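You operate a simulated robot arm through the tools that you are given. There is no shell and no other tool.

Carry out the task below with a simulated robot arm. There is one attempt and no reset: what you move stays moved.

JOB
Put things in order on the open stretch of the belt. At the end: the silver wire basket from the open stretch of the belt is on the brown carton (marked "PASTE"); the green block stands where the pipe joint stood; the grey steel bracket from the open stretch of the belt stands where the green block stood; the pipe joint from the open stretch of the belt stands where the silver wire basket stood; whatever was shut is shut again. Leave all else as you found it, and nothing knocked over. Set down upright: wire basket.

It is judged by the outcome, as a careful person would: the job done as asked, and still so three seconds after it is handed in. It fails if anything else is knocked over, pushed out of place, dropped, spilled or broken.

ROBOT AND FRAMES
A 6-joint arm with a two-finger gripper, fixed in place. Base frame: the origin is at the foot of the arm, x ahead of it, y to its left, z up; the work surface is at about z = 0. Lengths are in mm, angles in rad, forces in N, time in s.
With the tool pointing down near the work surface it reaches from about 240 to 620 mm from the base axis. Its first joint turns from -1.152 to 1.152 rad. Payload 1.37 kg.
Tool frame: the origin (TCP) lies between the finger pads and is the grasp point; the fingertips stand 22 mm ahead of it; z points along the fingers, y is the line along which they close. The gripper opens to 92 mm; its body begins 65 mm behind the TCP.
Orientation is that of the tool frame in the base frame, as a unit quaternion [w, x, y, z]. With the fingers straight down and closing along the base's y, the tool's x points along the base's -x, its y along +y and its z along -z.

CONTROLS
- The arm moves only by the tool send_rows. Its argument "steps" is a list of rows, each an object (a shift or turn left out is 0, a gripper value left out holds the last) with "rotation": the turn, a rotation vector about the base's x, y, z in rad, a list of three; "dp": the shift along the base's x, y, z in cm, a list of three; "gripper": the gripper command, from -1 (fully open) to 1 (shut), values between in proportion. In form: [{"rotation": [ax, ay, az], "dp": [x, y, z], "gripper": gripper}, ...]. A call has 1 to 20 rows; each row shifts and turns the commanded pose from where the row before left it. Each row takes 0.2 s and may step no farther than 50 mm and 0.15 rad from the row before; otherwise, or with a gripper value out of range, the whole call is refused. A pose out of reach is approached as far as the arm can. The call stops where the force on the tool passes 40 N (or 10 N more than at its start, if that is more) or the arm is blocked; 0.2 s more then pass. Each finger travels about 59.9 mm/s and halts on what it meets, pressing with about 26 N; the grip force reading is that of the motor and also rises with nothing between the fingers. The clock runs only during rows and for 0.2 s after the last one: add rows that do not move to give the fingers time. It gives the time, the measured TCP pose, the force on the tool (base axes), the opening and the grip force at its end, in the units of the frame above (readings bear some noise), with the torque about the TCP (base axes, N m) and any sound that the robot's microphone picked up.
- Cameras (640 x 400 px; columns grow to the right, rows downward): "scene" is fixed at [52.7, -449.4, 582.7]; the picture's right is [0.56, -0.83, 0.00], its down [-0.48, -0.32, -0.81] and it looks along [0.68, 0.45, -0.58] (base axes); focal length 220 px, centre (320, 200). "wrist" rides on the gripper at [71, 19, -102] in the tool frame; the picture's right is [-0.26, 0.97, 0.00], its down [-0.75, -0.20, -0.63] and it looks along [-0.60, -0.16, 0.78] (tool axes); focal length 280 px, centre (320, 200).
- capture(camera): a new picture of that camera. The clock stands still meanwhile.
- probe_pixels(camera, pixels): for up to 12 pixels [column, row] of the newest picture of that camera ("zoom" is the newest enlarged one), the place [x, y, z] in the base frame of the surface seen there, good to about 2 mm. The clock stands still meanwhile.
- enlarge(camera, box): a new picture of the part [left, top, right, bottom] of that camera's present view, enlarged. The clock stands still meanwhile.
- close_job(): hands the job in; it is judged then, once.

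Leave the gripper open and the arm clear of the work at the hand-in unless told otherwise.

The tools are called after "Call:" as name(argument=value, ...) on one line, values as JSON. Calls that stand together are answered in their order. send_rows: Moves the arm, as the interface text tells. Its arguments: {"type":"object","properties":{"steps":{"type":"array","items":{"type":"object","properties":{"rotation":{"type":"array","items":{"type":"number"}},"dp":{"type":"array","items":{"type":"number"}},"gripper":{"type":"number"}}}}},"required":["steps"]} The other tools are called the same way: capture (camera) takes a picture; probe_pixels (camera, pixels) gives the place of the surface under pixels of a picture; enlarge (camera, box) takes an enlarged picture of a part of a camera's view; close_job () hands the job in.

At the start:

```text
time: 0.0
eef_pos: [402.6, -159.0, 454.2]
tool_rot: [0.0, 0.001, 1.0, 0.0]
wrist_force: [0.4, -0.5, -0.4]
wrist_torque: [0.0, -0.03, -0.01]
grip_width: 91.9
grip_force: 0.1
```

scene: 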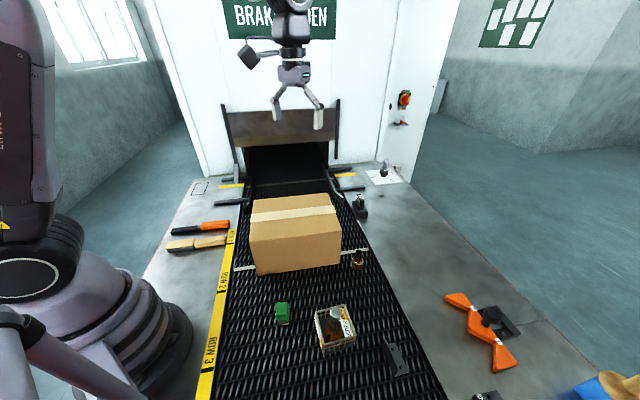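
wrist: 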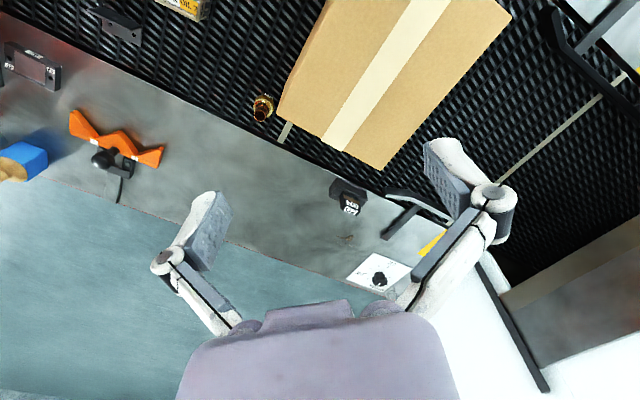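

I see a brown carton on the belt, with a green block, a wire basket with things in it, a brass pipe joint at about (357,258) and a dark bracket at about (397,358). I'll enlarge the picture to see more.

Call:
enlarge(camera="scene", box=[220, 180, 460, 400])

Call:
enlarge(camera="scene", box=[300, 280, 440, 390])

Call:
enlarge(camera="scene", box=[200, 80, 440, 230])

Call:
enlarge(camera="scene", box=[420, 260, 640, 400])

```text
1.82 times, centred on (340, 290) of scene
```

zoom: 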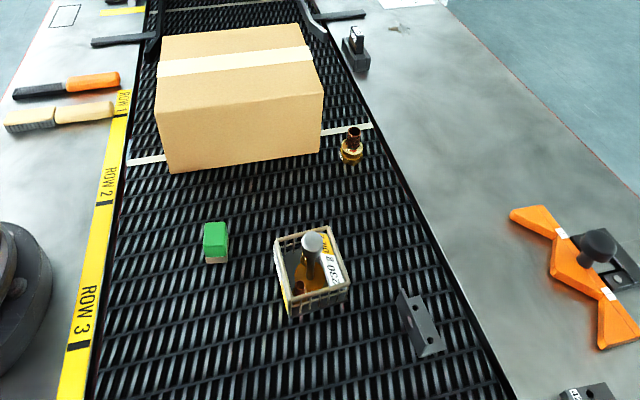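

```text
3.64 times, centred on (370, 335) of scene
```

zoom: 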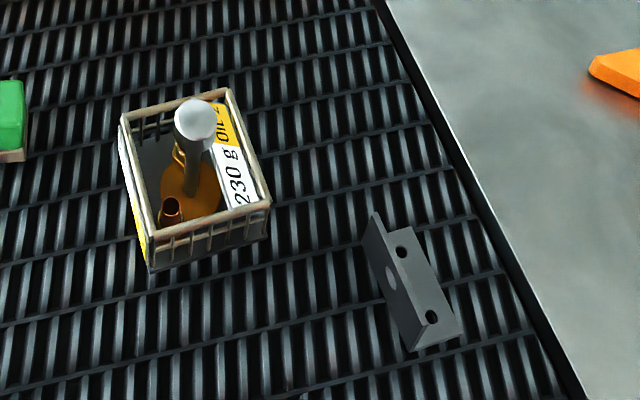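

```text
2.67 times, centred on (320, 155) of scene
```

zoom: 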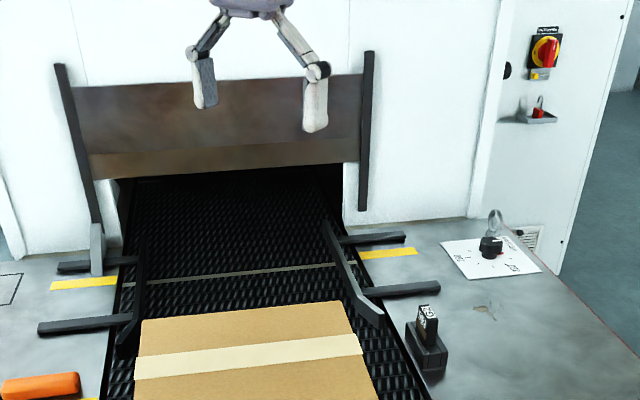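

```text
2.86 times, centred on (530, 330) of scene
```

zoom: 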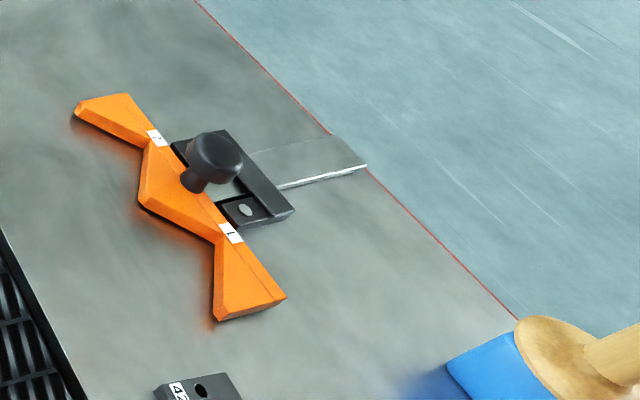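

The basket holds items (a bottle-like thing, a copper fitting), so it must stay level. I'll retake an enlarged view of the belt and probe the objects in it.

Call:
enlarge(camera="scene", box=[240, 180, 420, 292])

Call:
probe_pixels(camera="scene", pixels=[[250, 200], [332, 193], [340, 232], [256, 273], [250, 222], [335, 206], [339, 263], [300, 222], [357, 258], [357, 250], [357, 266], [280, 300]])

Call:
enlarge(camera="scene", box=[260, 285, 420, 385])

```text
3.56 times, centred on (330, 236) of scene
```

zoom: 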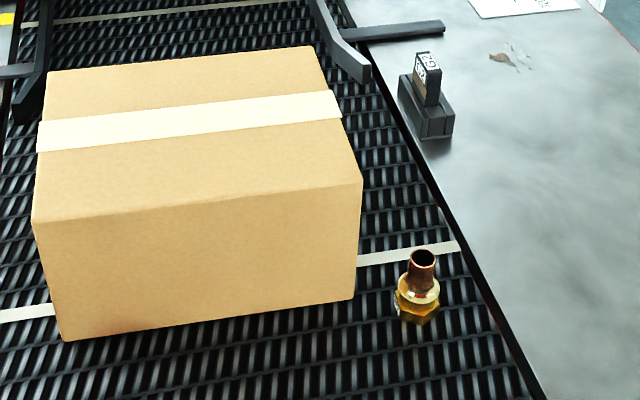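

```text
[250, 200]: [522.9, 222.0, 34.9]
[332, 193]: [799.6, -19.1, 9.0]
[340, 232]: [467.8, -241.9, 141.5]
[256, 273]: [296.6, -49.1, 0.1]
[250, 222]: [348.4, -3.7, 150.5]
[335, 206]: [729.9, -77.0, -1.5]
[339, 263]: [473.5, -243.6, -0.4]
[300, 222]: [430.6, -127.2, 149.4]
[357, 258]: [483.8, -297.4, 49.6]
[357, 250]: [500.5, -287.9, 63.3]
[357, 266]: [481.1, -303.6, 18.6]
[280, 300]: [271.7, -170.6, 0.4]
```

```text
4.00 times, centred on (340, 335) of scene
```

zoom: 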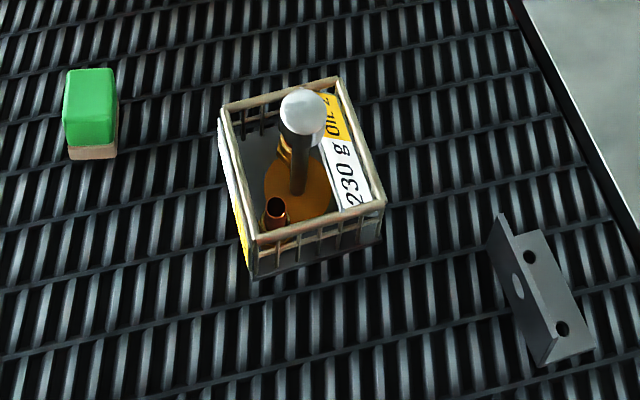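

Next I'll probe points on the green block, the basket and the bracket in this enlarged view.

Call:
probe_pixels(camera="zoom", pixels=[[68, 72], [112, 70], [116, 105], [64, 105], [72, 157], [114, 155], [90, 88], [90, 125], [222, 107], [338, 79], [384, 201], [256, 240]])

Call:
probe_pixels(camera="zoom", pixels=[[302, 108], [302, 92], [298, 170], [275, 203], [345, 150], [300, 205], [253, 277], [380, 240], [500, 217], [540, 360], [592, 347], [541, 235]])

Call:
probe_pixels(camera="zoom", pixels=[[515, 250], [540, 320], [560, 290], [575, 345], [545, 245], [500, 240], [530, 280], [320, 100], [246, 120], [235, 200], [242, 180], [330, 250]])

```text
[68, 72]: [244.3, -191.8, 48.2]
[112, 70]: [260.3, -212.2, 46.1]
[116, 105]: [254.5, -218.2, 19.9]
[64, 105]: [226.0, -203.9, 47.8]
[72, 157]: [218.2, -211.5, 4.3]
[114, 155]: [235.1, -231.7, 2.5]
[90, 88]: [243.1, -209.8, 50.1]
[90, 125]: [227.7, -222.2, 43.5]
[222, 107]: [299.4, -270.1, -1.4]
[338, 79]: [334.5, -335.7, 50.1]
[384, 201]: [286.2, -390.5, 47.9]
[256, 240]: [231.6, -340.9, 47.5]
```

```text
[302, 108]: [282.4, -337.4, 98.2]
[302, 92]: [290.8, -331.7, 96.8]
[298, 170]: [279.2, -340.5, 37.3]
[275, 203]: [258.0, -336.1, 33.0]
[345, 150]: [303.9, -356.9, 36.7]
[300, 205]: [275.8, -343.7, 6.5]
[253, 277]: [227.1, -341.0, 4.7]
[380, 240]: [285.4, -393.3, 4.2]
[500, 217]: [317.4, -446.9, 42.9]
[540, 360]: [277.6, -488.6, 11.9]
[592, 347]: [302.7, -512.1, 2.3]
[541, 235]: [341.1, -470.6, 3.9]
```

```text
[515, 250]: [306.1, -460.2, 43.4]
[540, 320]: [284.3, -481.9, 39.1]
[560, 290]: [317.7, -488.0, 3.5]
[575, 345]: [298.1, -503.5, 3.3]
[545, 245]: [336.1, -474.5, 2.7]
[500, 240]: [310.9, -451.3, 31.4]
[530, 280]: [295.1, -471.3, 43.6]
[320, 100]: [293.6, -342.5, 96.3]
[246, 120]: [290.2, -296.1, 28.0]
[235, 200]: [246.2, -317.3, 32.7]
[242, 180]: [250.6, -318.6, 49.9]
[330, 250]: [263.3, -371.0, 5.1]
```

The basket rim is about 73 mm square at z≈50, and its contents reach about z≈98. Next I'll enlarge the carton and its surroundings and probe the corners.

Call:
enlarge(camera="scene", box=[240, 185, 380, 285])

Call:
probe_pixels(camera="scene", pixels=[[251, 202], [328, 194], [339, 232], [251, 222], [228, 260], [205, 390], [240, 190], [430, 380], [365, 230], [340, 185], [200, 226], [200, 243]])

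Call:
capture(camera="wrist")

```text
4.00 times, centred on (310, 235) of scene
```

zoom: 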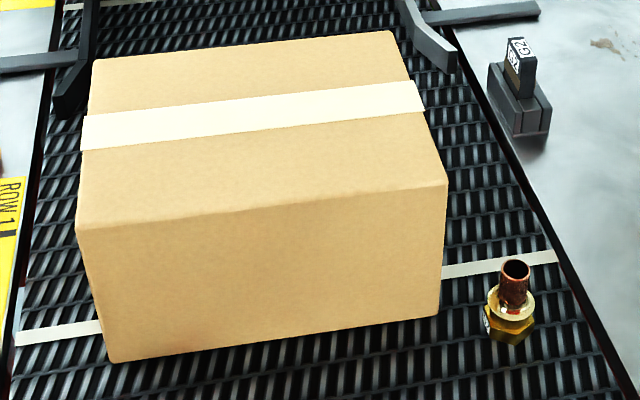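

```text
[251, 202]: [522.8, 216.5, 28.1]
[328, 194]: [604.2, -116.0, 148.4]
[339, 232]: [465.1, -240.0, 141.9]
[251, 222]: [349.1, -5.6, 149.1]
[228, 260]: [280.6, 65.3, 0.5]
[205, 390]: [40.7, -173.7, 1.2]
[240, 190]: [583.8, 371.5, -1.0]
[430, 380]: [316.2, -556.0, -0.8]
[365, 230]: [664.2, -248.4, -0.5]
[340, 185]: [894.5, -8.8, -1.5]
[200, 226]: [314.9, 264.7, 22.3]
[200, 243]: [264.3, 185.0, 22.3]
```

```text
taken
```

wrist: 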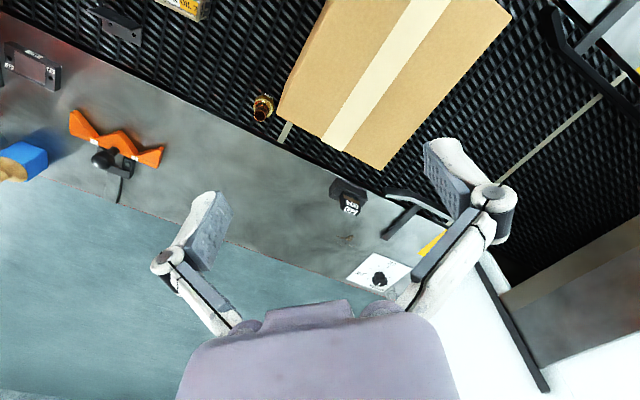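

The carton's four top corners sit in this zoom at about (95,63), (387,34), (444,183) and (79,227), so I'll probe just inside them, along with the pipe joint.

Call:
probe_pixels(camera="zoom", pixels=[[98, 66], [386, 36], [441, 181], [82, 224], [260, 110], [515, 268], [502, 270], [528, 268], [515, 290], [512, 325], [488, 320], [534, 322]])

Call:
probe_pixels(camera="zoom", pixels=[[512, 342], [490, 300], [533, 300], [512, 310], [498, 338], [525, 338], [525, 60], [520, 120], [430, 40], [72, 90], [410, 300], [115, 355]])

```text
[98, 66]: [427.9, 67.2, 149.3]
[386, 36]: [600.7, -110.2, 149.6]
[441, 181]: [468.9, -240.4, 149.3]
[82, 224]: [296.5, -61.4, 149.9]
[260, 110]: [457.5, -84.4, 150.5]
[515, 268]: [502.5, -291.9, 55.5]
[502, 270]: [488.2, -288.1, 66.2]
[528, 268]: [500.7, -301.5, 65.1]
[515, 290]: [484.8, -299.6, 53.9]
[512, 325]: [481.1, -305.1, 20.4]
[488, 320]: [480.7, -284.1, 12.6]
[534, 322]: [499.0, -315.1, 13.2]
```

```text
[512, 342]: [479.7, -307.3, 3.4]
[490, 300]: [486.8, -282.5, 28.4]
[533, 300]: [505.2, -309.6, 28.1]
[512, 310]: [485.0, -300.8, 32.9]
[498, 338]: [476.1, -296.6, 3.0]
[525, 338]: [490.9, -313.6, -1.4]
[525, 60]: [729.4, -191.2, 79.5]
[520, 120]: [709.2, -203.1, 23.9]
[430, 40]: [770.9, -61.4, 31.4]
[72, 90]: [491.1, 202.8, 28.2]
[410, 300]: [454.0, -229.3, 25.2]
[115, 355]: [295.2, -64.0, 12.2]
```

The carton's top face has corners at about (428,67), (601,-110), (469,-240) and (296,-61) at z=150. No "PASTE" marking shows from here, so I'll move the arm to look at the carton's far left side with the wrist camera.

Call:
send_rows(steps=[{"dp": [-1.5, 3.4, -1.4], "rotation": [0, 0, -0.11], "gripper": -1}, {"dp": [-1.5, 3.4, -1.4], "rotation": [0, 0, -0.11]}, {"dp": [-1.5, 3.4, -1.4], "rotation": [0, 0, -0.11]}, {"dp": [-1.5, 3.4, -1.4], "rotation": [0, 0, -0.11]}, {"dp": [-1.5, 3.4, -1.4], "rotation": [0, 0, -0.11]}, {"dp": [-1.5, 3.4, -1.4], "rotation": [0, 0, -0.11]}, {"dp": [-1.5, 3.4, -1.4], "rotation": [0, 0, -0.11]}])

Call:
capture(camera="wrist")

Call:
capture(camera="scene")

```text
time: 1.6
eef_pos: [296.7, 80.3, 351.7]
tool_rot: [0.0, 0.376, 0.926, 0.0]
wrist_force: [0.0, 0.4, -0.4]
wrist_torque: [0.03, 0.02, -0.04]
grip_width: 92.1
grip_force: 0.0
```

```text
taken
```

wrist: 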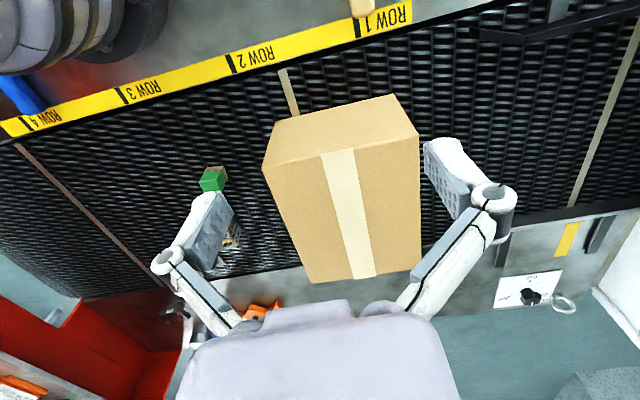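

```text
taken
```

scene: 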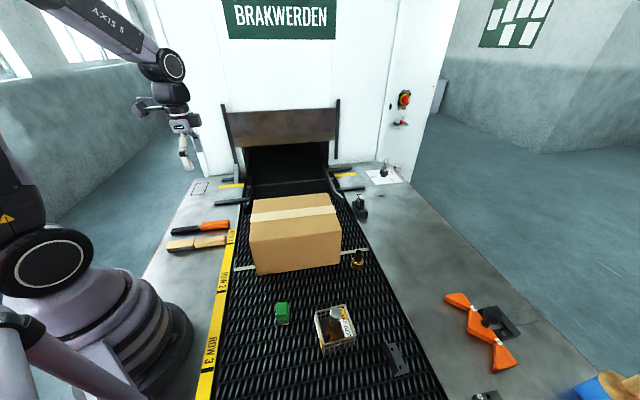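

The carton's robot-facing side (top of the wrist picture) is plain. Before moving the camera to view the back face, I'll probe the tunnel hood and rails for clearance.

Call:
probe_pixels(camera="scene", pixels=[[225, 110], [336, 105], [336, 155], [240, 150], [280, 130], [230, 180], [200, 130], [362, 205], [343, 178], [225, 205], [260, 50], [180, 200]])

Call:
probe_pixels(camera="wrist", pixels=[[212, 180], [225, 172], [205, 190], [340, 40], [560, 30], [540, 160], [530, 295], [590, 130], [600, 70], [570, 240], [222, 182], [20, 130]])

```text
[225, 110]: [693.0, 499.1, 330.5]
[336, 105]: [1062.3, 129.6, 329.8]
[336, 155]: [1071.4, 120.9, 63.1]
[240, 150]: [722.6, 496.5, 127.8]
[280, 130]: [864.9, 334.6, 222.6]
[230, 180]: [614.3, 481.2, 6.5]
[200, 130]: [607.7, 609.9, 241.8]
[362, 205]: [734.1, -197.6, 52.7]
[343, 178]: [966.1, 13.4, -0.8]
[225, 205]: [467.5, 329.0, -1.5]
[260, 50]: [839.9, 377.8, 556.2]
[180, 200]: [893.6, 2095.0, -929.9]
```

```text
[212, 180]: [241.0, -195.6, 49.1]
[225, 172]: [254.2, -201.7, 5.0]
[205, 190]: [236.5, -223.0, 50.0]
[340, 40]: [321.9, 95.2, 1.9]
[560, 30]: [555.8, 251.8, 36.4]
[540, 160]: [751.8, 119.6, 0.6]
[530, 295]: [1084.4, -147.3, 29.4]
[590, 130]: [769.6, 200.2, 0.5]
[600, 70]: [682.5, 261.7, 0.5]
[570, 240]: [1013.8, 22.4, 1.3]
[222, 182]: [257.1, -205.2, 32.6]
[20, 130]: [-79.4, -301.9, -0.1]
```

The space behind the carton is free, since the hood stands well beyond. I'll move behind it at about z=300 and turn the camera to look at the back face.

Call:
send_rows(steps=[{"dp": [3.2, 1.4, 0], "rotation": [0, 0, -0.1]}, {"dp": [3.2, 1.4, -1.0], "rotation": [0, 0, -0.1]}, {"dp": [3.2, 1.4, -1.0], "rotation": [0, 0, -0.1]}, {"dp": [3.2, 1.4, -1.0], "rotation": [0, 0, -0.1]}, {"dp": [3.2, 1.4, -1.0], "rotation": [0, 0, -0.1]}])

Call:
capture(camera="wrist")

```text
time: 2.8
eef_pos: [456.5, 146.7, 316.6]
tool_rot: [0.0, 0.594, 0.804, 0.0]
wrist_force: [-0.1, -0.6, 0.3]
wrist_torque: [-0.02, 0.03, -0.01]
grip_width: 91.7
grip_force: 0.0
```

```text
taken
```

wrist: 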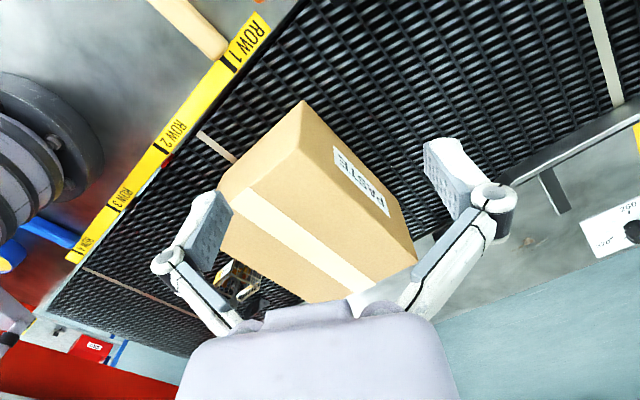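

The back face reads "PASTE", so this is the right carton. Next I'll fly over to the basket at about z=220, turned roughly to its sides, and look down at it.

Call:
send_rows(steps=[{"dp": [-1.44, -4.04, 0], "rotation": [0, 0, 0.045]}, {"dp": [-1.44, -4.04, -0.8], "rotation": [0, 0, 0.045]}, {"dp": [-1.44, -4.04, -0.8], "rotation": [0, 0, 0.045]}, {"dp": [-1.44, -4.04, -0.8], "rotation": [0, 0, 0.045]}, {"dp": [-1.44, -4.04, -0.8], "rotation": [0, 0, 0.045]}, {"dp": [-1.44, -4.04, -0.8], "rotation": [0, 0, 0.045]}, {"dp": [-1.44, -4.04, -0.8], "rotation": [0, 0, 0.045]}, {"dp": [-1.44, -4.04, -0.8], "rotation": [0, 0, 0.045]}, {"dp": [-1.44, -4.04, -0.8], "rotation": [0, 0, 0.045]}, {"dp": [-1.44, -4.04, -0.8], "rotation": [0, 0, 0.045]}, {"dp": [-1.44, -4.04, -0.8], "rotation": [0, 0, 0.045]}, {"dp": [-1.44, -4.04, -0.8], "rotation": [0, 0, 0.045]}])

Call:
capture(camera="wrist")

Call:
capture(camera="scene")

```text
time: 5.4
eef_pos: [285.6, -336.7, 229.2]
tool_rot: [0.0, 0.355, 0.935, 0.0]
wrist_force: [0.0, 0.1, -0.8]
wrist_torque: [0.0, 0.04, -0.01]
grip_width: 91.9
grip_force: 0.1
```

```text
taken
```

wrist: 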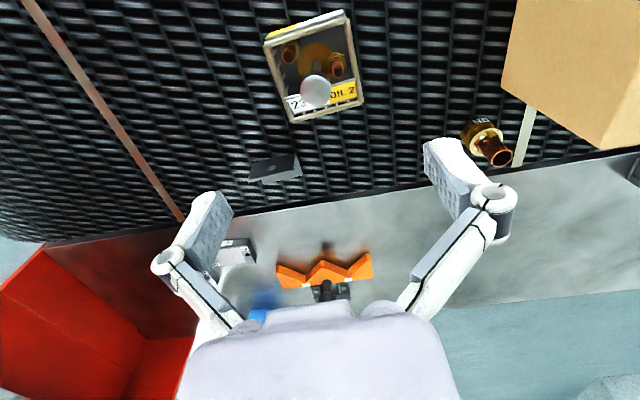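

```text
taken
```

scene: 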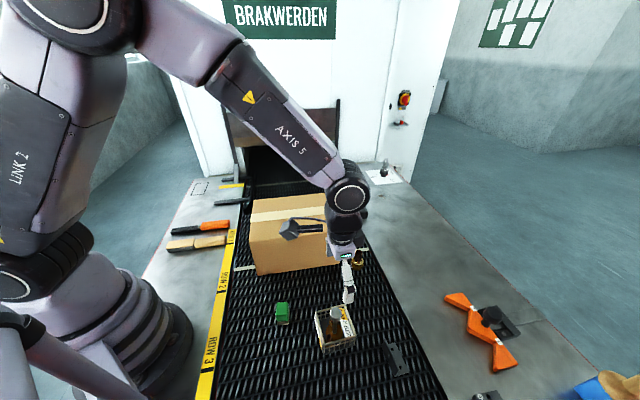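

I can now see the basket from above at (315,65), and the pipe joint at (490,145) has some mark on it. I'll enlarge both.

Call:
enlarge(camera="wrist", box=[430, 100, 550, 175])

Call:
enlarge(camera="wrist", box=[235, 0, 395, 130])

Call:
probe_pixels(camera="wrist", pixels=[[265, 40], [345, 12], [363, 103], [292, 122], [315, 85], [315, 100], [337, 62], [290, 52], [318, 58], [350, 45], [275, 80], [330, 112]])

```text
5.33 times, centred on (490, 138) of wrist
```

zoom: 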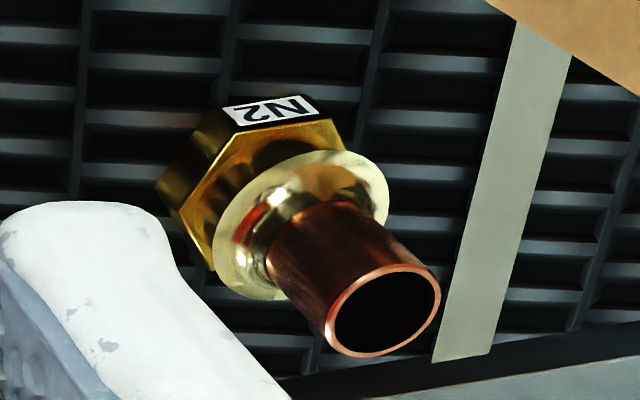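

```text
3.08 times, centred on (315, 65) of wrist
```

zoom: 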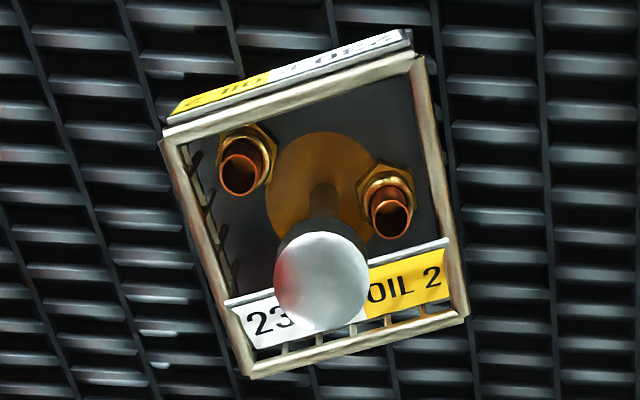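

```text
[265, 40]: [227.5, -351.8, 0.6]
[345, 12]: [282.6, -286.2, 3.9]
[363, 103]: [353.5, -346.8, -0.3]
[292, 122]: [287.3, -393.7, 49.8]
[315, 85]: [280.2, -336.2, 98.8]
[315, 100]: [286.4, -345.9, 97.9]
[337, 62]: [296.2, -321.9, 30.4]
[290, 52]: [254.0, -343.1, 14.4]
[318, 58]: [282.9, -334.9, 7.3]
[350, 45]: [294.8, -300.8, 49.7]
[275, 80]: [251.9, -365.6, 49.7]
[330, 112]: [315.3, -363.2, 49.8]
```

The basket holds two loose fittings and a central post with a ball knob whose top is near z≈99. I'll probe the rim in this zoom to get an exact centre and yaw, and also the knob and post.

Call:
probe_pixels(camera="zoom", pixels=[[170, 147], [410, 65], [462, 310], [252, 370], [182, 190], [205, 250], [228, 310], [430, 140], [445, 220], [455, 275], [300, 102], [360, 345]])

Call:
probe_pixels(camera="zoom", pixels=[[320, 280], [320, 235], [275, 280], [370, 280], [322, 322], [322, 200], [390, 215], [240, 175], [300, 170], [300, 352], [250, 118], [165, 120]])

```text
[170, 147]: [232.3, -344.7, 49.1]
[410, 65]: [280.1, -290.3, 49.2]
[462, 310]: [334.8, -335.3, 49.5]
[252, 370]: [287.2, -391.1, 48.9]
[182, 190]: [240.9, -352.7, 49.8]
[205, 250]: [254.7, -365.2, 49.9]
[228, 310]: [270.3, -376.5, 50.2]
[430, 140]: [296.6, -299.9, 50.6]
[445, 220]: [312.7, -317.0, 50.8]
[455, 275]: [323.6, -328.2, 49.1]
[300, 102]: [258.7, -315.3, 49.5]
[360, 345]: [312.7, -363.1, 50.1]
```

```text
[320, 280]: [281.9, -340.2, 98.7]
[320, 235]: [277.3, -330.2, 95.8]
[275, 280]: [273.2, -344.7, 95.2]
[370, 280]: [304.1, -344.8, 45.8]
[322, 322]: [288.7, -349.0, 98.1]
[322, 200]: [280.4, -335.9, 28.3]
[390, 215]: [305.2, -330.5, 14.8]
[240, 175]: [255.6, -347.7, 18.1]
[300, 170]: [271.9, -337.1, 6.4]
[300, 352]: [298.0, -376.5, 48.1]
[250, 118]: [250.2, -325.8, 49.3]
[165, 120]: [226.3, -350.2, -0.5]
```

The rim centre is at about (283.6,-340.4), the basket yaw is about 49.5°, and it's about 73 mm wide. I'll line up over it, lower to z≈85 with the fingers straddling the wire sides, and check clearance in pictures.

Call:
send_rows(steps=[{"dp": [-0.2, -0.37, -3.6], "rotation": [0, 0, 0.02], "gripper": -1}, {"dp": [0, 0, -3.6]}, {"dp": [0, 0, -3.6]}, {"dp": [0, 0, -3.6]}, {"dp": [0, 0, 0]}])

Call:
capture(camera="wrist")

Call:
enlarge(camera="scene", box=[260, 230, 420, 370])

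```text
time: 6.6
eef_pos: [282.8, -340.4, 85.1]
tool_rot: [0.0, 0.347, 0.938, 0.0]
wrist_force: [-1.0, 1.4, -0.8]
wrist_torque: [0.0, -0.02, 0.0]
grip_width: 92.0
grip_force: 0.1
```

```text
taken
```

wrist: 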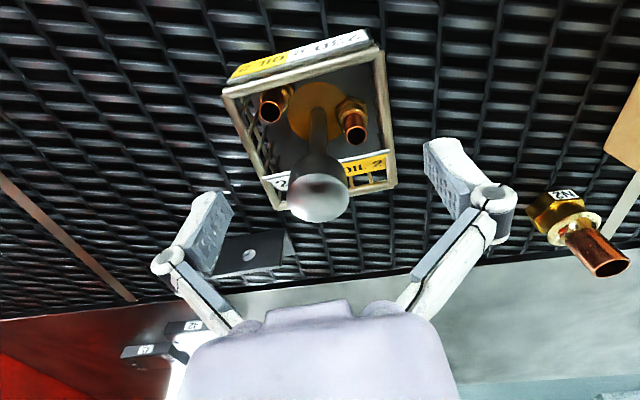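

```text
2.86 times, centred on (340, 300) of scene
```

zoom: 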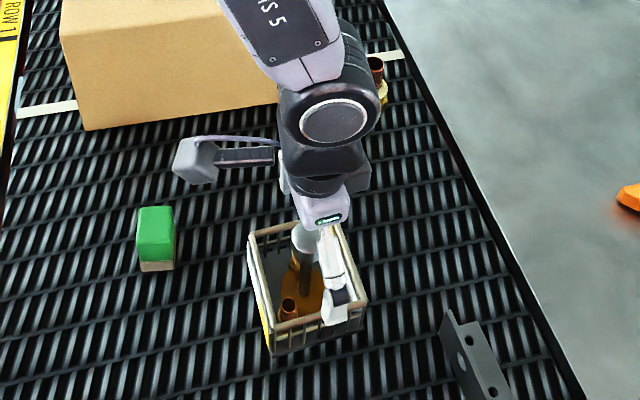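

The gripper sits centred over the ball knob, with the fingers outside the rim by about 9 mm each side. I'll lower slowly to z≈44, watching the force.

Call:
send_rows(steps=[{"dp": [0.06, 0, -1.0]}, {"dp": [0, 0, -1.0]}, {"dp": [0, 0, -1.0]}, {"dp": [0, 0, -1.0]}, {"dp": [0, 0, 0]}])

Call:
capture(camera="wrist")

Call:
enlarge(camera="scene", box=[280, 250, 400, 370])

```text
time: 7.8
eef_pos: [284.5, -341.4, 43.2]
tool_rot: [0.001, 0.347, 0.938, 0.0]
wrist_force: [-0.4, 0.1, 0.1]
wrist_torque: [0.0, 0.01, -0.01]
grip_width: 92.2
grip_force: 0.1
```

```text
taken
```

wrist: 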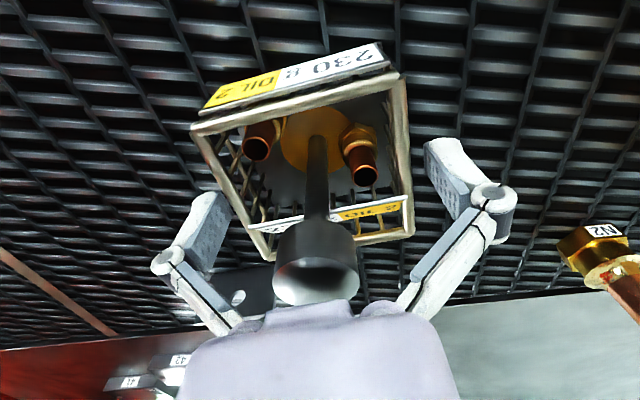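

```text
3.33 times, centred on (340, 310) of scene
```

zoom: 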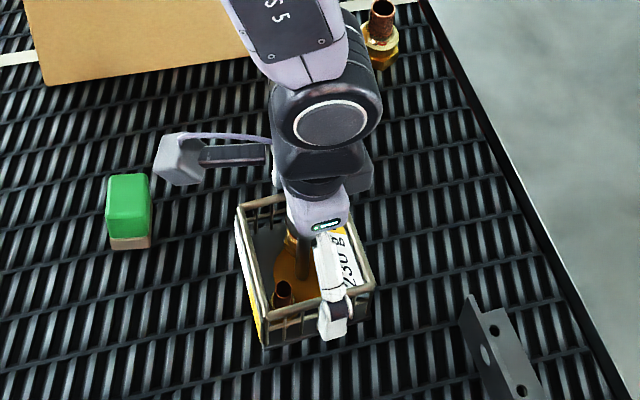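

The fingers straddle the basket walls with no contact force. I'll close on the walls.

Call:
send_rows(steps=[{"dp": [0, 0, 0], "gripper": -0.5}, {"dp": [0, 0, 0], "gripper": -0.3}, {"dp": [0, 0, 0], "gripper": 0.0}, {"dp": [0, 0, 0]}])

Call:
enlarge(camera="scene", box=[280, 250, 400, 370])

```text
time: 8.8
eef_pos: [285.1, -340.8, 44.0]
tool_rot: [-0.001, 0.348, 0.937, 0.0]
wrist_force: [-3.1, -0.7, 8.6]
wrist_torque: [-0.39, 0.29, -0.15]
grip_width: 79.5
grip_force: 26.1
```

```text
3.33 times, centred on (340, 310) of scene
```

zoom: 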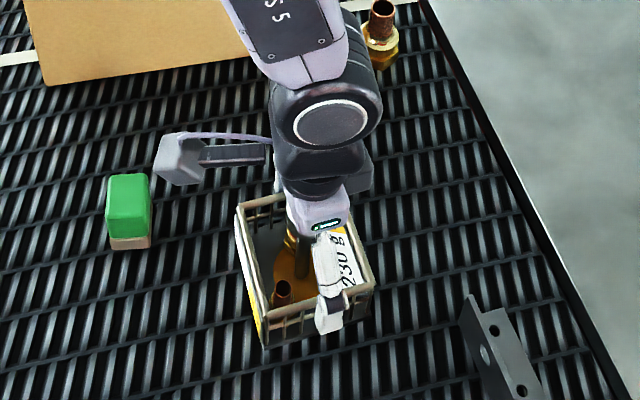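

The grip holds at 79.5 mm with 26 N. I'll lift gently by 20 mm and check the load.

Call:
send_rows(steps=[{"dp": [0, 0, 0.5]}, {"dp": [0, 0, 0.5]}, {"dp": [0, 0, 1.0]}, {"dp": [0, 0, 0]}])

Call:
enlarge(camera="scene", box=[280, 250, 400, 370])

Call:
capture(camera="wrist")

```text
time: 10.0
eef_pos: [286.6, -340.6, 70.6]
tool_rot: [0.003, 0.347, 0.938, -0.002]
wrist_force: [7.1, 17.1, 51.5]
wrist_torque: [1.07, -0.38, -0.01]
grip_width: 33.9
grip_force: 19.7
stopped in row 4: the force on the tool passed its limit at 44 N (the readings are from after the stop); the commanded pose is now the measured one
```

```text
3.33 times, centred on (340, 310) of scene
```

zoom: 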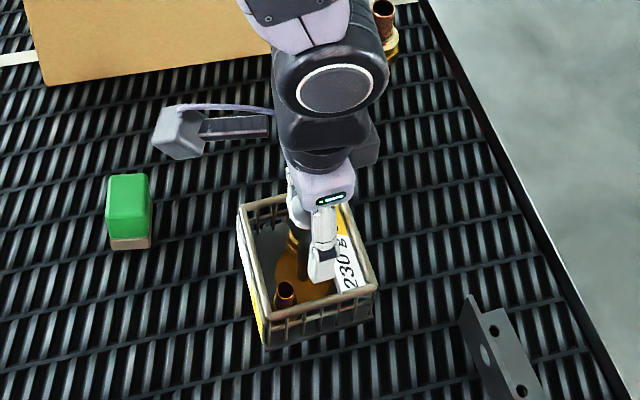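

```text
taken
```

wrist: 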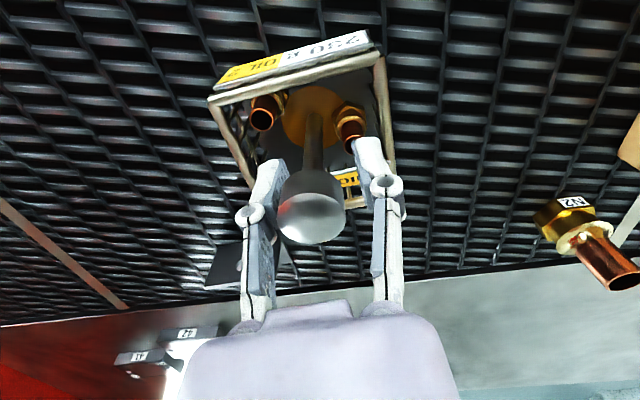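

The walls slope inward toward the top, so the fingers slipped up off the rim. The basket still stands on the belt, and the fingers are now above it around the knob. I'll hold still one row and re-read the force.

Call:
send_rows(steps=[{"dp": [0, 0, 0]}])

Call:
enlarge(camera="scene", box=[300, 270, 380, 360])

Call:
enlarge(camera="wrist", box=[190, 20, 430, 260])

```text
time: 10.4
eef_pos: [285.4, -342.7, 68.5]
tool_rot: [0.002, 0.347, 0.938, -0.002]
wrist_force: [3.5, -3.3, 21.1]
wrist_torque: [-0.02, -0.05, -0.04]
grip_width: 46.5
grip_force: 0.0
```

```text
4.44 times, centred on (340, 315) of scene
```

zoom: 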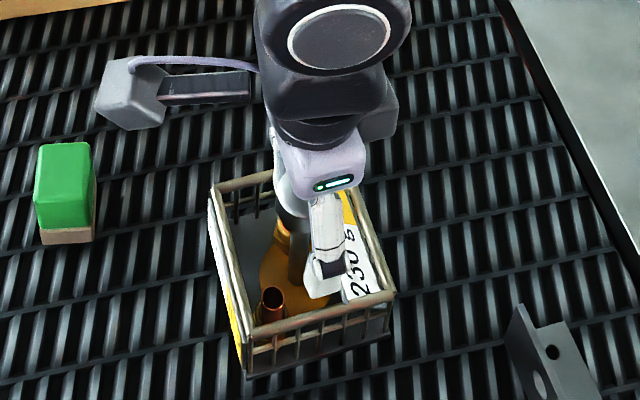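

```text
1.67 times, centred on (310, 140) of wrist
```

zoom: 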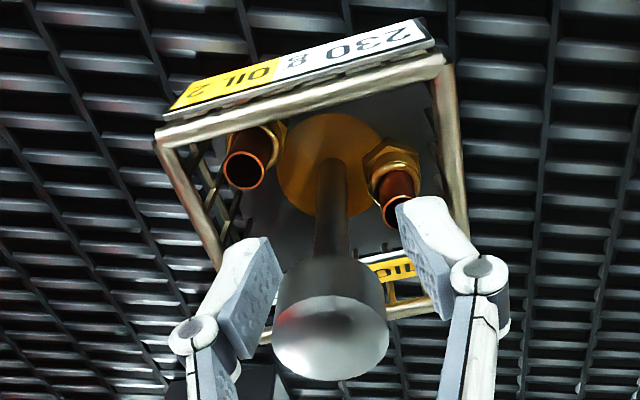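

The fingers went back to the commanded 46 mm and hold nothing. I'll rise 20 mm, with the knob staying loosely between the fingers, so the tips clear the rim and fittings, then re-read.

Call:
send_rows(steps=[{"dp": [0, 0, 1.0]}, {"dp": [0, 0, 1.0]}, {"dp": [0, 0, 0]}, {"dp": [0, 0, 0]}])

Call:
capture(camera="wrist")

Call:
enlarge(camera="scene", box=[260, 285, 420, 385])

```text
time: 11.4
eef_pos: [284.5, -340.2, 86.3]
tool_rot: [0.001, 0.348, 0.937, -0.001]
wrist_force: [0.1, 0.4, -0.2]
wrist_torque: [-0.03, -0.04, 0.01]
grip_width: 46.2
grip_force: 0.0
```

```text
taken
```

wrist: 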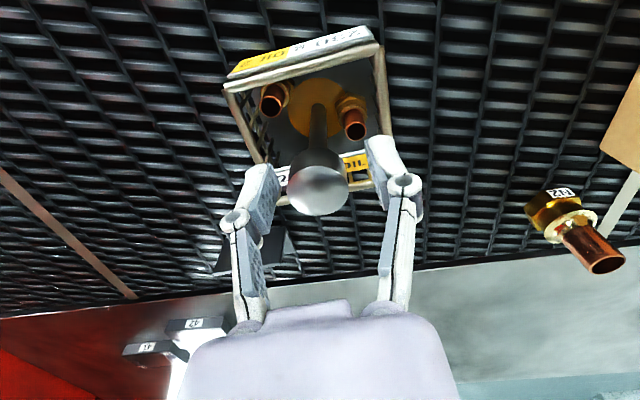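

```text
4.00 times, centred on (340, 335) of scene
```

zoom: 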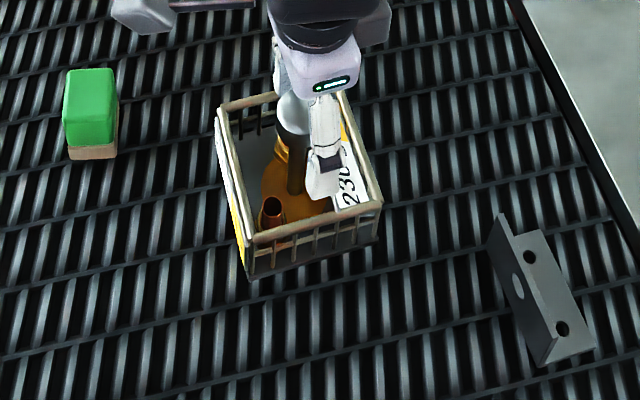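

The basket has barely moved (within about a millimetre) and forces are back to zero. The better handle is the post with its knob, so I'll probe its profile along rows 90–215 in the wrist picture.

Call:
enlarge(camera="wrist", box=[220, 30, 420, 230])

Call:
probe_pixels(camera="wrist", pixels=[[318, 100], [318, 110], [318, 120], [317, 130], [317, 140], [316, 148], [316, 156], [316, 165], [316, 175], [316, 190], [316, 205], [316, 212]])

Call:
probe_pixels(camera="wrist", pixels=[[292, 170], [340, 170], [290, 185], [345, 185], [270, 97], [355, 128], [355, 105], [275, 90], [311, 125], [324, 125], [345, 165], [298, 160]])

```text
2.00 times, centred on (320, 130) of wrist
```

zoom: 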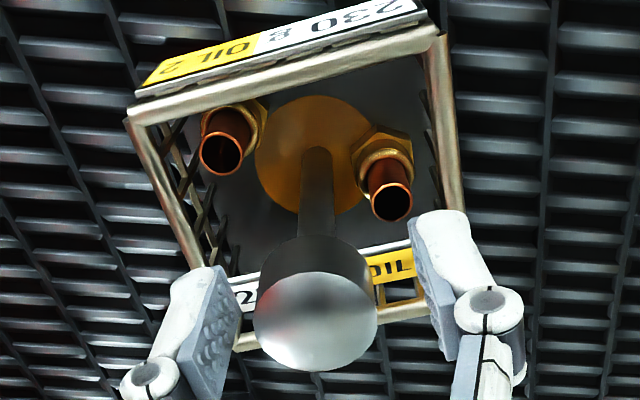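

```text
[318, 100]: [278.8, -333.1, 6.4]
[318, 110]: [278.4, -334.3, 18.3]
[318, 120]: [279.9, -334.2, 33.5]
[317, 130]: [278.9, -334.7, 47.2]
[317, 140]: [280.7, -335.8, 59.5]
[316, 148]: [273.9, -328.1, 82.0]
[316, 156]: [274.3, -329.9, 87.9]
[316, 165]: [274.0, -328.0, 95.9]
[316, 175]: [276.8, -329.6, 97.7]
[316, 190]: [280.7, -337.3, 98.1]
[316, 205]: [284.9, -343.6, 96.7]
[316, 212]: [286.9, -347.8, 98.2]
```

```text
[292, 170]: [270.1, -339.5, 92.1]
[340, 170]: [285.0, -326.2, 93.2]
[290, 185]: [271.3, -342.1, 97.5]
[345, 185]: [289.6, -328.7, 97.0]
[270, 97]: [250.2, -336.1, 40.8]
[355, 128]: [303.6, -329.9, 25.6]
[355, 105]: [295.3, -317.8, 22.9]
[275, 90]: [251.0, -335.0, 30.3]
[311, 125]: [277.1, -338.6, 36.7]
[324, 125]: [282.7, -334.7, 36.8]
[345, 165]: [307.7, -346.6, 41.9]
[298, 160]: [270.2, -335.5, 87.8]
```

The handle is a post about 12 mm across with a cylindrical knob about 27 mm across, spanning z≈78–98. Its vertical sides make it a good grip. I'll probe the rim of the knob's top face in this zoom for the exact centre.

Call:
probe_pixels(camera="zoom", pixels=[[257, 318], [374, 323], [315, 276], [318, 366], [275, 352], [358, 355], [275, 287], [355, 287], [260, 290], [368, 290], [258, 300], [372, 300]])

```text
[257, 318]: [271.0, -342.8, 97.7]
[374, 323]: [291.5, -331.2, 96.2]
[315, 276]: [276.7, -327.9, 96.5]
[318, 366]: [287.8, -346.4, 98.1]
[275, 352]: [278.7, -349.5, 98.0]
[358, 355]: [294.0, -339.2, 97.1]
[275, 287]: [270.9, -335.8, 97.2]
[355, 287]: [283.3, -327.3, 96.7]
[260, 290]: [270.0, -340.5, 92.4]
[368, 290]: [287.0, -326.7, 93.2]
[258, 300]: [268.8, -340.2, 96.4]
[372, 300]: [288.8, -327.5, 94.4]
```

The knob's centre is about (282,-338.5). I'll nudge the TCP over it and close on the knob.

Call:
send_rows(steps=[{"dp": [-0.23, 0.16, 0.0]}, {"dp": [0, 0, 0], "gripper": 0.2}, {"dp": [0, 0, 0], "gripper": 0.3}, {"dp": [0, 0, 0], "gripper": 0.4}, {"dp": [0, 0, 0], "gripper": 0.6}, {"dp": [0, 0, 0], "gripper": 1.0}, {"dp": [0, 0, 0]}])

Call:
enlarge(camera="wrist", box=[220, 30, 420, 230])

Call:
enlarge(camera="scene", box=[260, 285, 420, 385])

```text
time: 13.0
eef_pos: [281.4, -339.1, 87.2]
tool_rot: [0.001, 0.348, 0.938, -0.001]
wrist_force: [-1.9, 0.4, 4.3]
wrist_torque: [0.01, 0.02, 0.04]
grip_width: 24.3
grip_force: 25.4
```

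```text
2.00 times, centred on (320, 130) of wrist
```

zoom: 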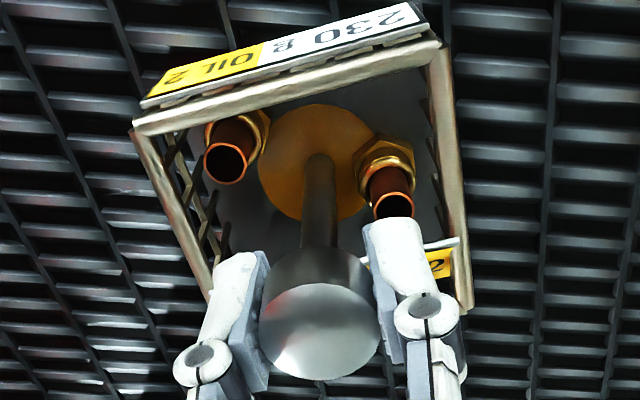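

```text
4.00 times, centred on (340, 335) of scene
```

zoom: 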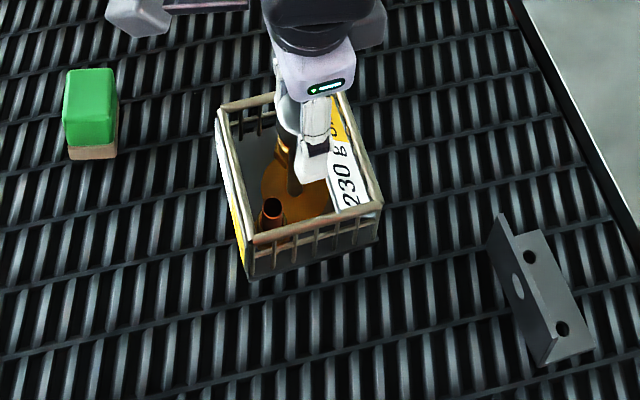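

I've got the knob at 24.3 mm with 25 N. I'll lift by 15 mm in small steps, then check.

Call:
send_rows(steps=[{"dp": [0, 0, 0.3]}, {"dp": [0, 0, 0.4]}, {"dp": [0, 0, 0.4]}, {"dp": [0, 0, 0.4]}, {"dp": [0, 0, 0]}])

Call:
enlarge(camera="wrist", box=[220, 30, 420, 230])

Call:
enlarge(camera="scene", box=[260, 285, 420, 385])

```text
time: 14.2
eef_pos: [283.3, -337.9, 103.3]
tool_rot: [0.001, 0.347, 0.938, -0.001]
wrist_force: [-1.2, 0.8, -2.5]
wrist_torque: [0.0, -0.01, -0.04]
grip_width: 24.4
grip_force: 26.2
```

```text
2.00 times, centred on (320, 130) of wrist
```

zoom: 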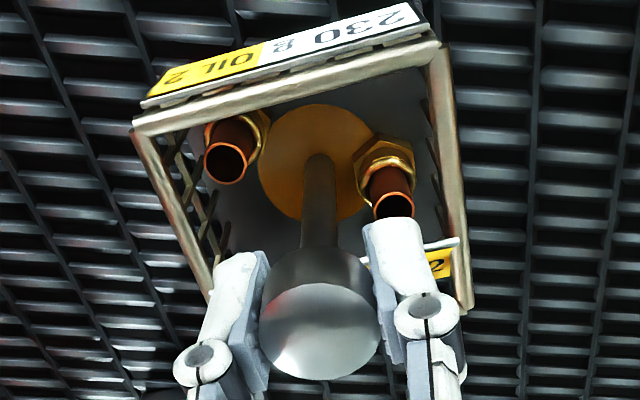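

```text
4.00 times, centred on (340, 335) of scene
```

zoom: 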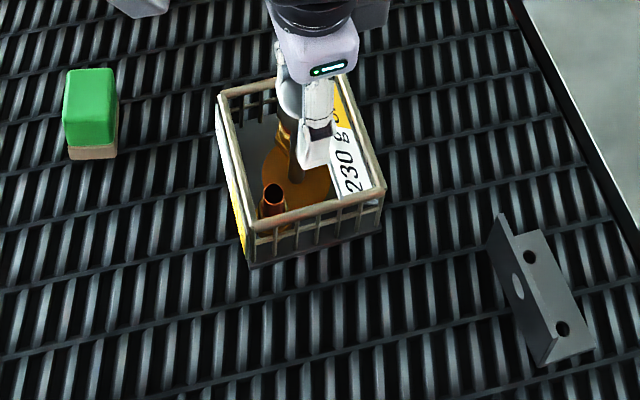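

The basket is off the belt and hangs level. I'll raise it smoothly to about z=293 (basket bottom about 205) before going over the carton.

Call:
send_rows(steps=[{"dp": [0, 0, 0.6]}, {"dp": [0, 0, 1.2]}, {"dp": [0, 0, 2.0]}, {"dp": [0, 0, 2.0]}, {"dp": [0, 0, 2.0]}, {"dp": [0, 0, 2.0]}, {"dp": [0, 0, 2.0]}, {"dp": [0, 0, 2.0]}, {"dp": [0, 0, 2.0]}, {"dp": [0, 0, 1.5]}, {"dp": [0, 0, 1.0]}, {"dp": [0, 0, 0.5]}, {"dp": [0, 0, 0]}])

Call:
capture(camera="wrist")

Call:
capture(camera="scene")

```text
time: 17.0
eef_pos: [281.1, -340.1, 290.8]
tool_rot: [0.001, 0.347, 0.938, 0.0]
wrist_force: [0.4, -0.5, -2.8]
wrist_torque: [0.0, -0.02, 0.05]
grip_width: 24.6
grip_force: 26.6
```

```text
taken
```

wrist: 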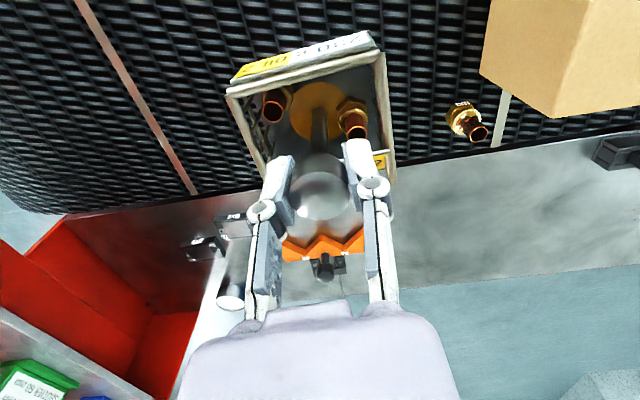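

```text
taken
```

scene: 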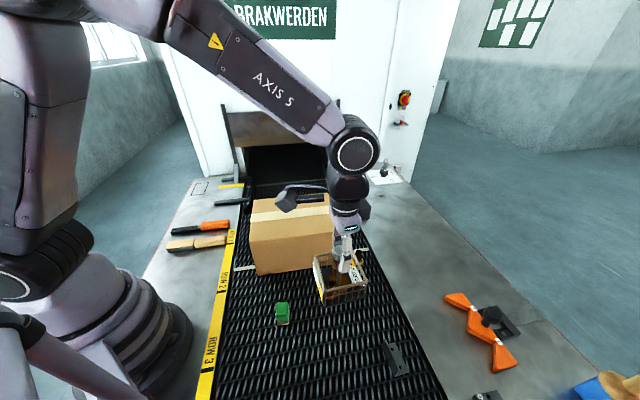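

The basket is held steady at height. I'll move it smoothly across to above the carton's centre at (449,-86).

Call:
send_rows(steps=[{"dp": [0.44, 0.67, 0]}, {"dp": [0.83, 1.25, 0]}, {"dp": [1.22, 1.84, 0]}, {"dp": [1.22, 1.84, 0]}, {"dp": [1.22, 1.84, 0]}, {"dp": [1.22, 1.84, 0]}, {"dp": [1.22, 1.84, 0]}, {"dp": [1.22, 1.84, 0]}, {"dp": [1.22, 1.84, 0]}, {"dp": [1.22, 1.84, 0]}, {"dp": [1.22, 1.84, 0]}, {"dp": [1.22, 1.84, 0]}, {"dp": [1.22, 1.84, 0]}, {"dp": [1.0, 1.5, 0]}, {"dp": [0.66, 1.0, 0]}, {"dp": [0.45, 0.75, 0]}, {"dp": [0, 0, 0]}])

Call:
capture(camera="wrist")

Call:
capture(camera="scene")

```text
time: 20.6
eef_pos: [450.6, -84.4, 290.5]
tool_rot: [0.0, 0.348, 0.938, -0.001]
wrist_force: [0.3, 0.9, -2.2]
wrist_torque: [0.02, 0.0, 0.0]
grip_width: 24.3
grip_force: 25.9
```

```text
taken
```

wrist: 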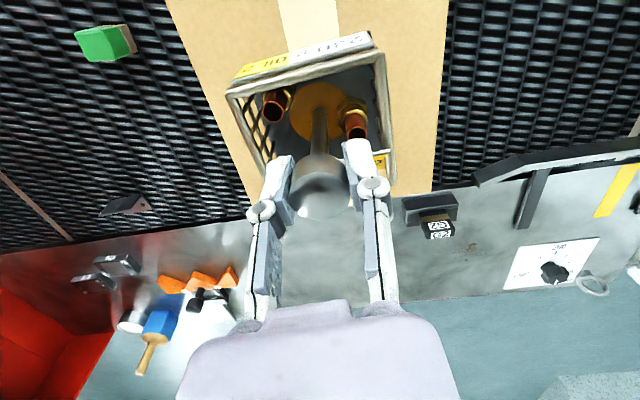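

```text
taken
```

scene: 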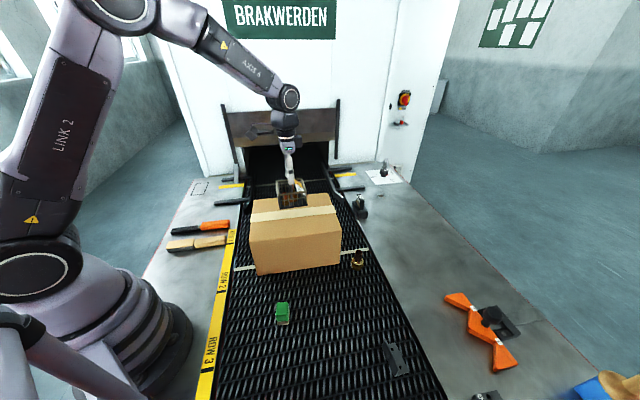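

The basket is above the carton centre. I'll lower it to just above contact (z≈241).

Call:
send_rows(steps=[{"dp": [0, 0, -0.6]}, {"dp": [0, 0, -1.0]}, {"dp": [0, 0, -1.0]}, {"dp": [0, 0, -1.0]}, {"dp": [0, 0, -0.7]}, {"dp": [0, 0, -0.5]}, {"dp": [0, 0, -0.2]}, {"dp": [0, 0, 0]}])

Call:
enlarge(camera="scene", box=[240, 150, 360, 250])

```text
time: 22.4
eef_pos: [450.8, -84.6, 240.9]
tool_rot: [0.001, 0.347, 0.938, 0.0]
wrist_force: [-0.5, 0.4, -2.3]
wrist_torque: [0.0, -0.01, 0.02]
grip_width: 24.4
grip_force: 25.7
```

```text
4.00 times, centred on (300, 200) of scene
```

zoom: 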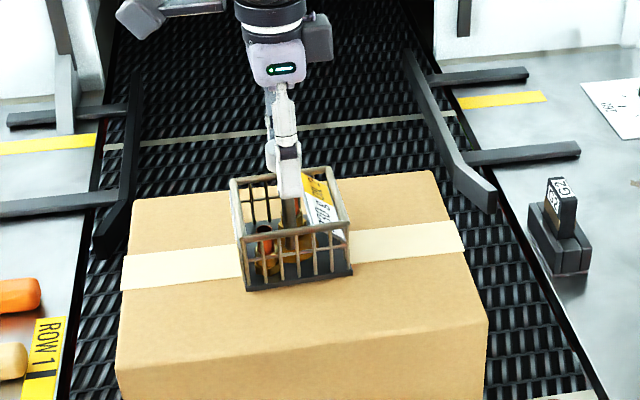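

The basket is close to the carton top and level. I'll lower in 1.5 mm steps to touch down, reading the force.

Call:
send_rows(steps=[{"dp": [0, 0, -0.15]}, {"dp": [0, 0, -0.15]}, {"dp": [0, 0, 0]}])

```text
time: 23.2
eef_pos: [450.7, -84.8, 236.2]
tool_rot: [0.0, 0.348, 0.938, 0.0]
wrist_force: [-0.1, -0.1, -3.3]
wrist_torque: [-0.01, -0.04, 0.01]
grip_width: 24.5
grip_force: 26.0
```

It's still hanging (-3.3 N). I'll take another small step down.

Call:
send_rows(steps=[{"dp": [0, 0, -0.1]}, {"dp": [0, 0, -0.1]}, {"dp": [0, 0, 0]}])

```text
time: 24.0
eef_pos: [452.6, -84.9, 235.9]
tool_rot: [0.002, 0.348, 0.938, 0.0]
wrist_force: [-7.1, -5.8, 20.1]
wrist_torque: [-0.01, 0.02, 0.05]
grip_width: 24.5
grip_force: 26.2
```

Touchdown at z≈236. I'll ease up 1 mm and open to about 46 mm.

Call:
send_rows(steps=[{"dp": [0, 0, 0.08]}, {"dp": [0, 0, 0], "gripper": 0.6}, {"dp": [0, 0, 0], "gripper": 0.4}, {"dp": [0, 0, 0], "gripper": 0.2}, {"dp": [0, 0, 0], "gripper": 0.0}, {"dp": [0, 0, 0]}])

Call:
enlarge(camera="scene", box=[240, 150, 360, 250])

Call:
capture(camera="wrist")

```text
time: 25.4
eef_pos: [451.4, -84.8, 234.5]
tool_rot: [0.001, 0.348, 0.937, -0.001]
wrist_force: [0.7, 0.4, -0.4]
wrist_torque: [0.0, 0.02, -0.02]
grip_width: 45.9
grip_force: 0.0
```

```text
4.00 times, centred on (300, 200) of scene
```

zoom: 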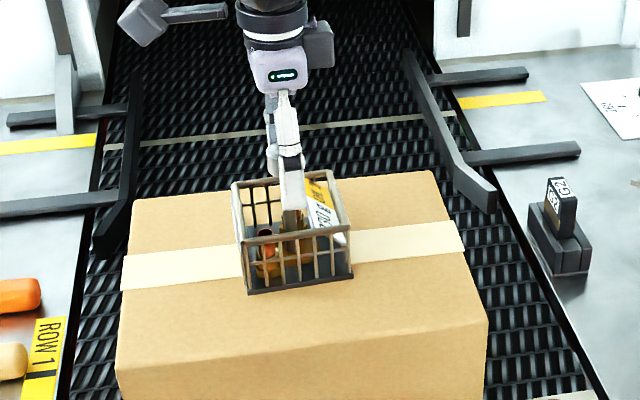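

```text
taken
```

wrist: 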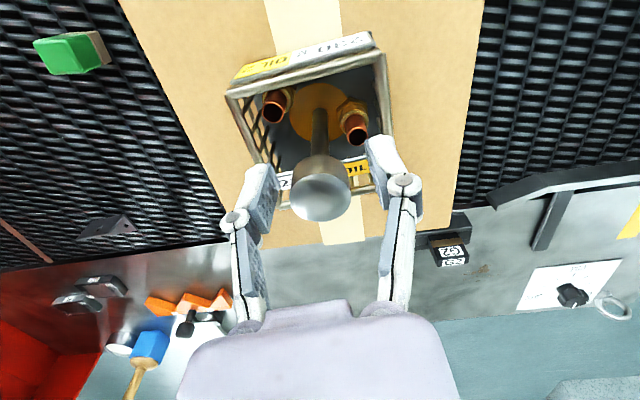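

The basket stands upright and free on the carton. I'll rise straight up clear of the knob.

Call:
send_rows(steps=[{"dp": [0, 0, 1.0]}, {"dp": [0, 0, 2.0]}, {"dp": [0, 0, 3.0]}, {"dp": [0, 0, 3.0]}, {"dp": [0, 0, 1.0], "gripper": -0.3}])

Call:
capture(camera="scene")

```text
time: 26.6
eef_pos: [450.3, -87.2, 337.9]
tool_rot: [0.001, 0.348, 0.938, 0.0]
wrist_force: [0.4, -0.5, 1.2]
wrist_torque: [-0.03, -0.04, 0.0]
grip_width: 60.1
grip_force: 0.0
```

```text
taken
```

scene: 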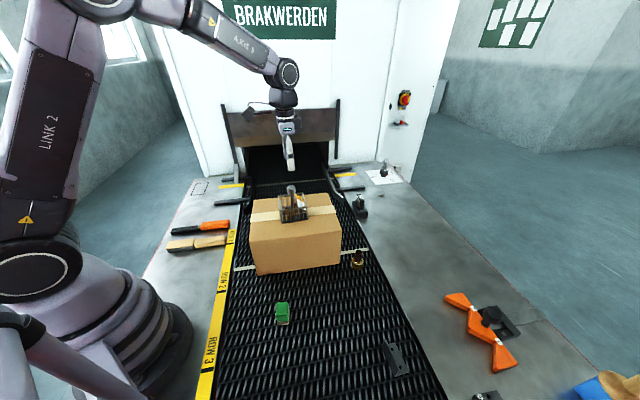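

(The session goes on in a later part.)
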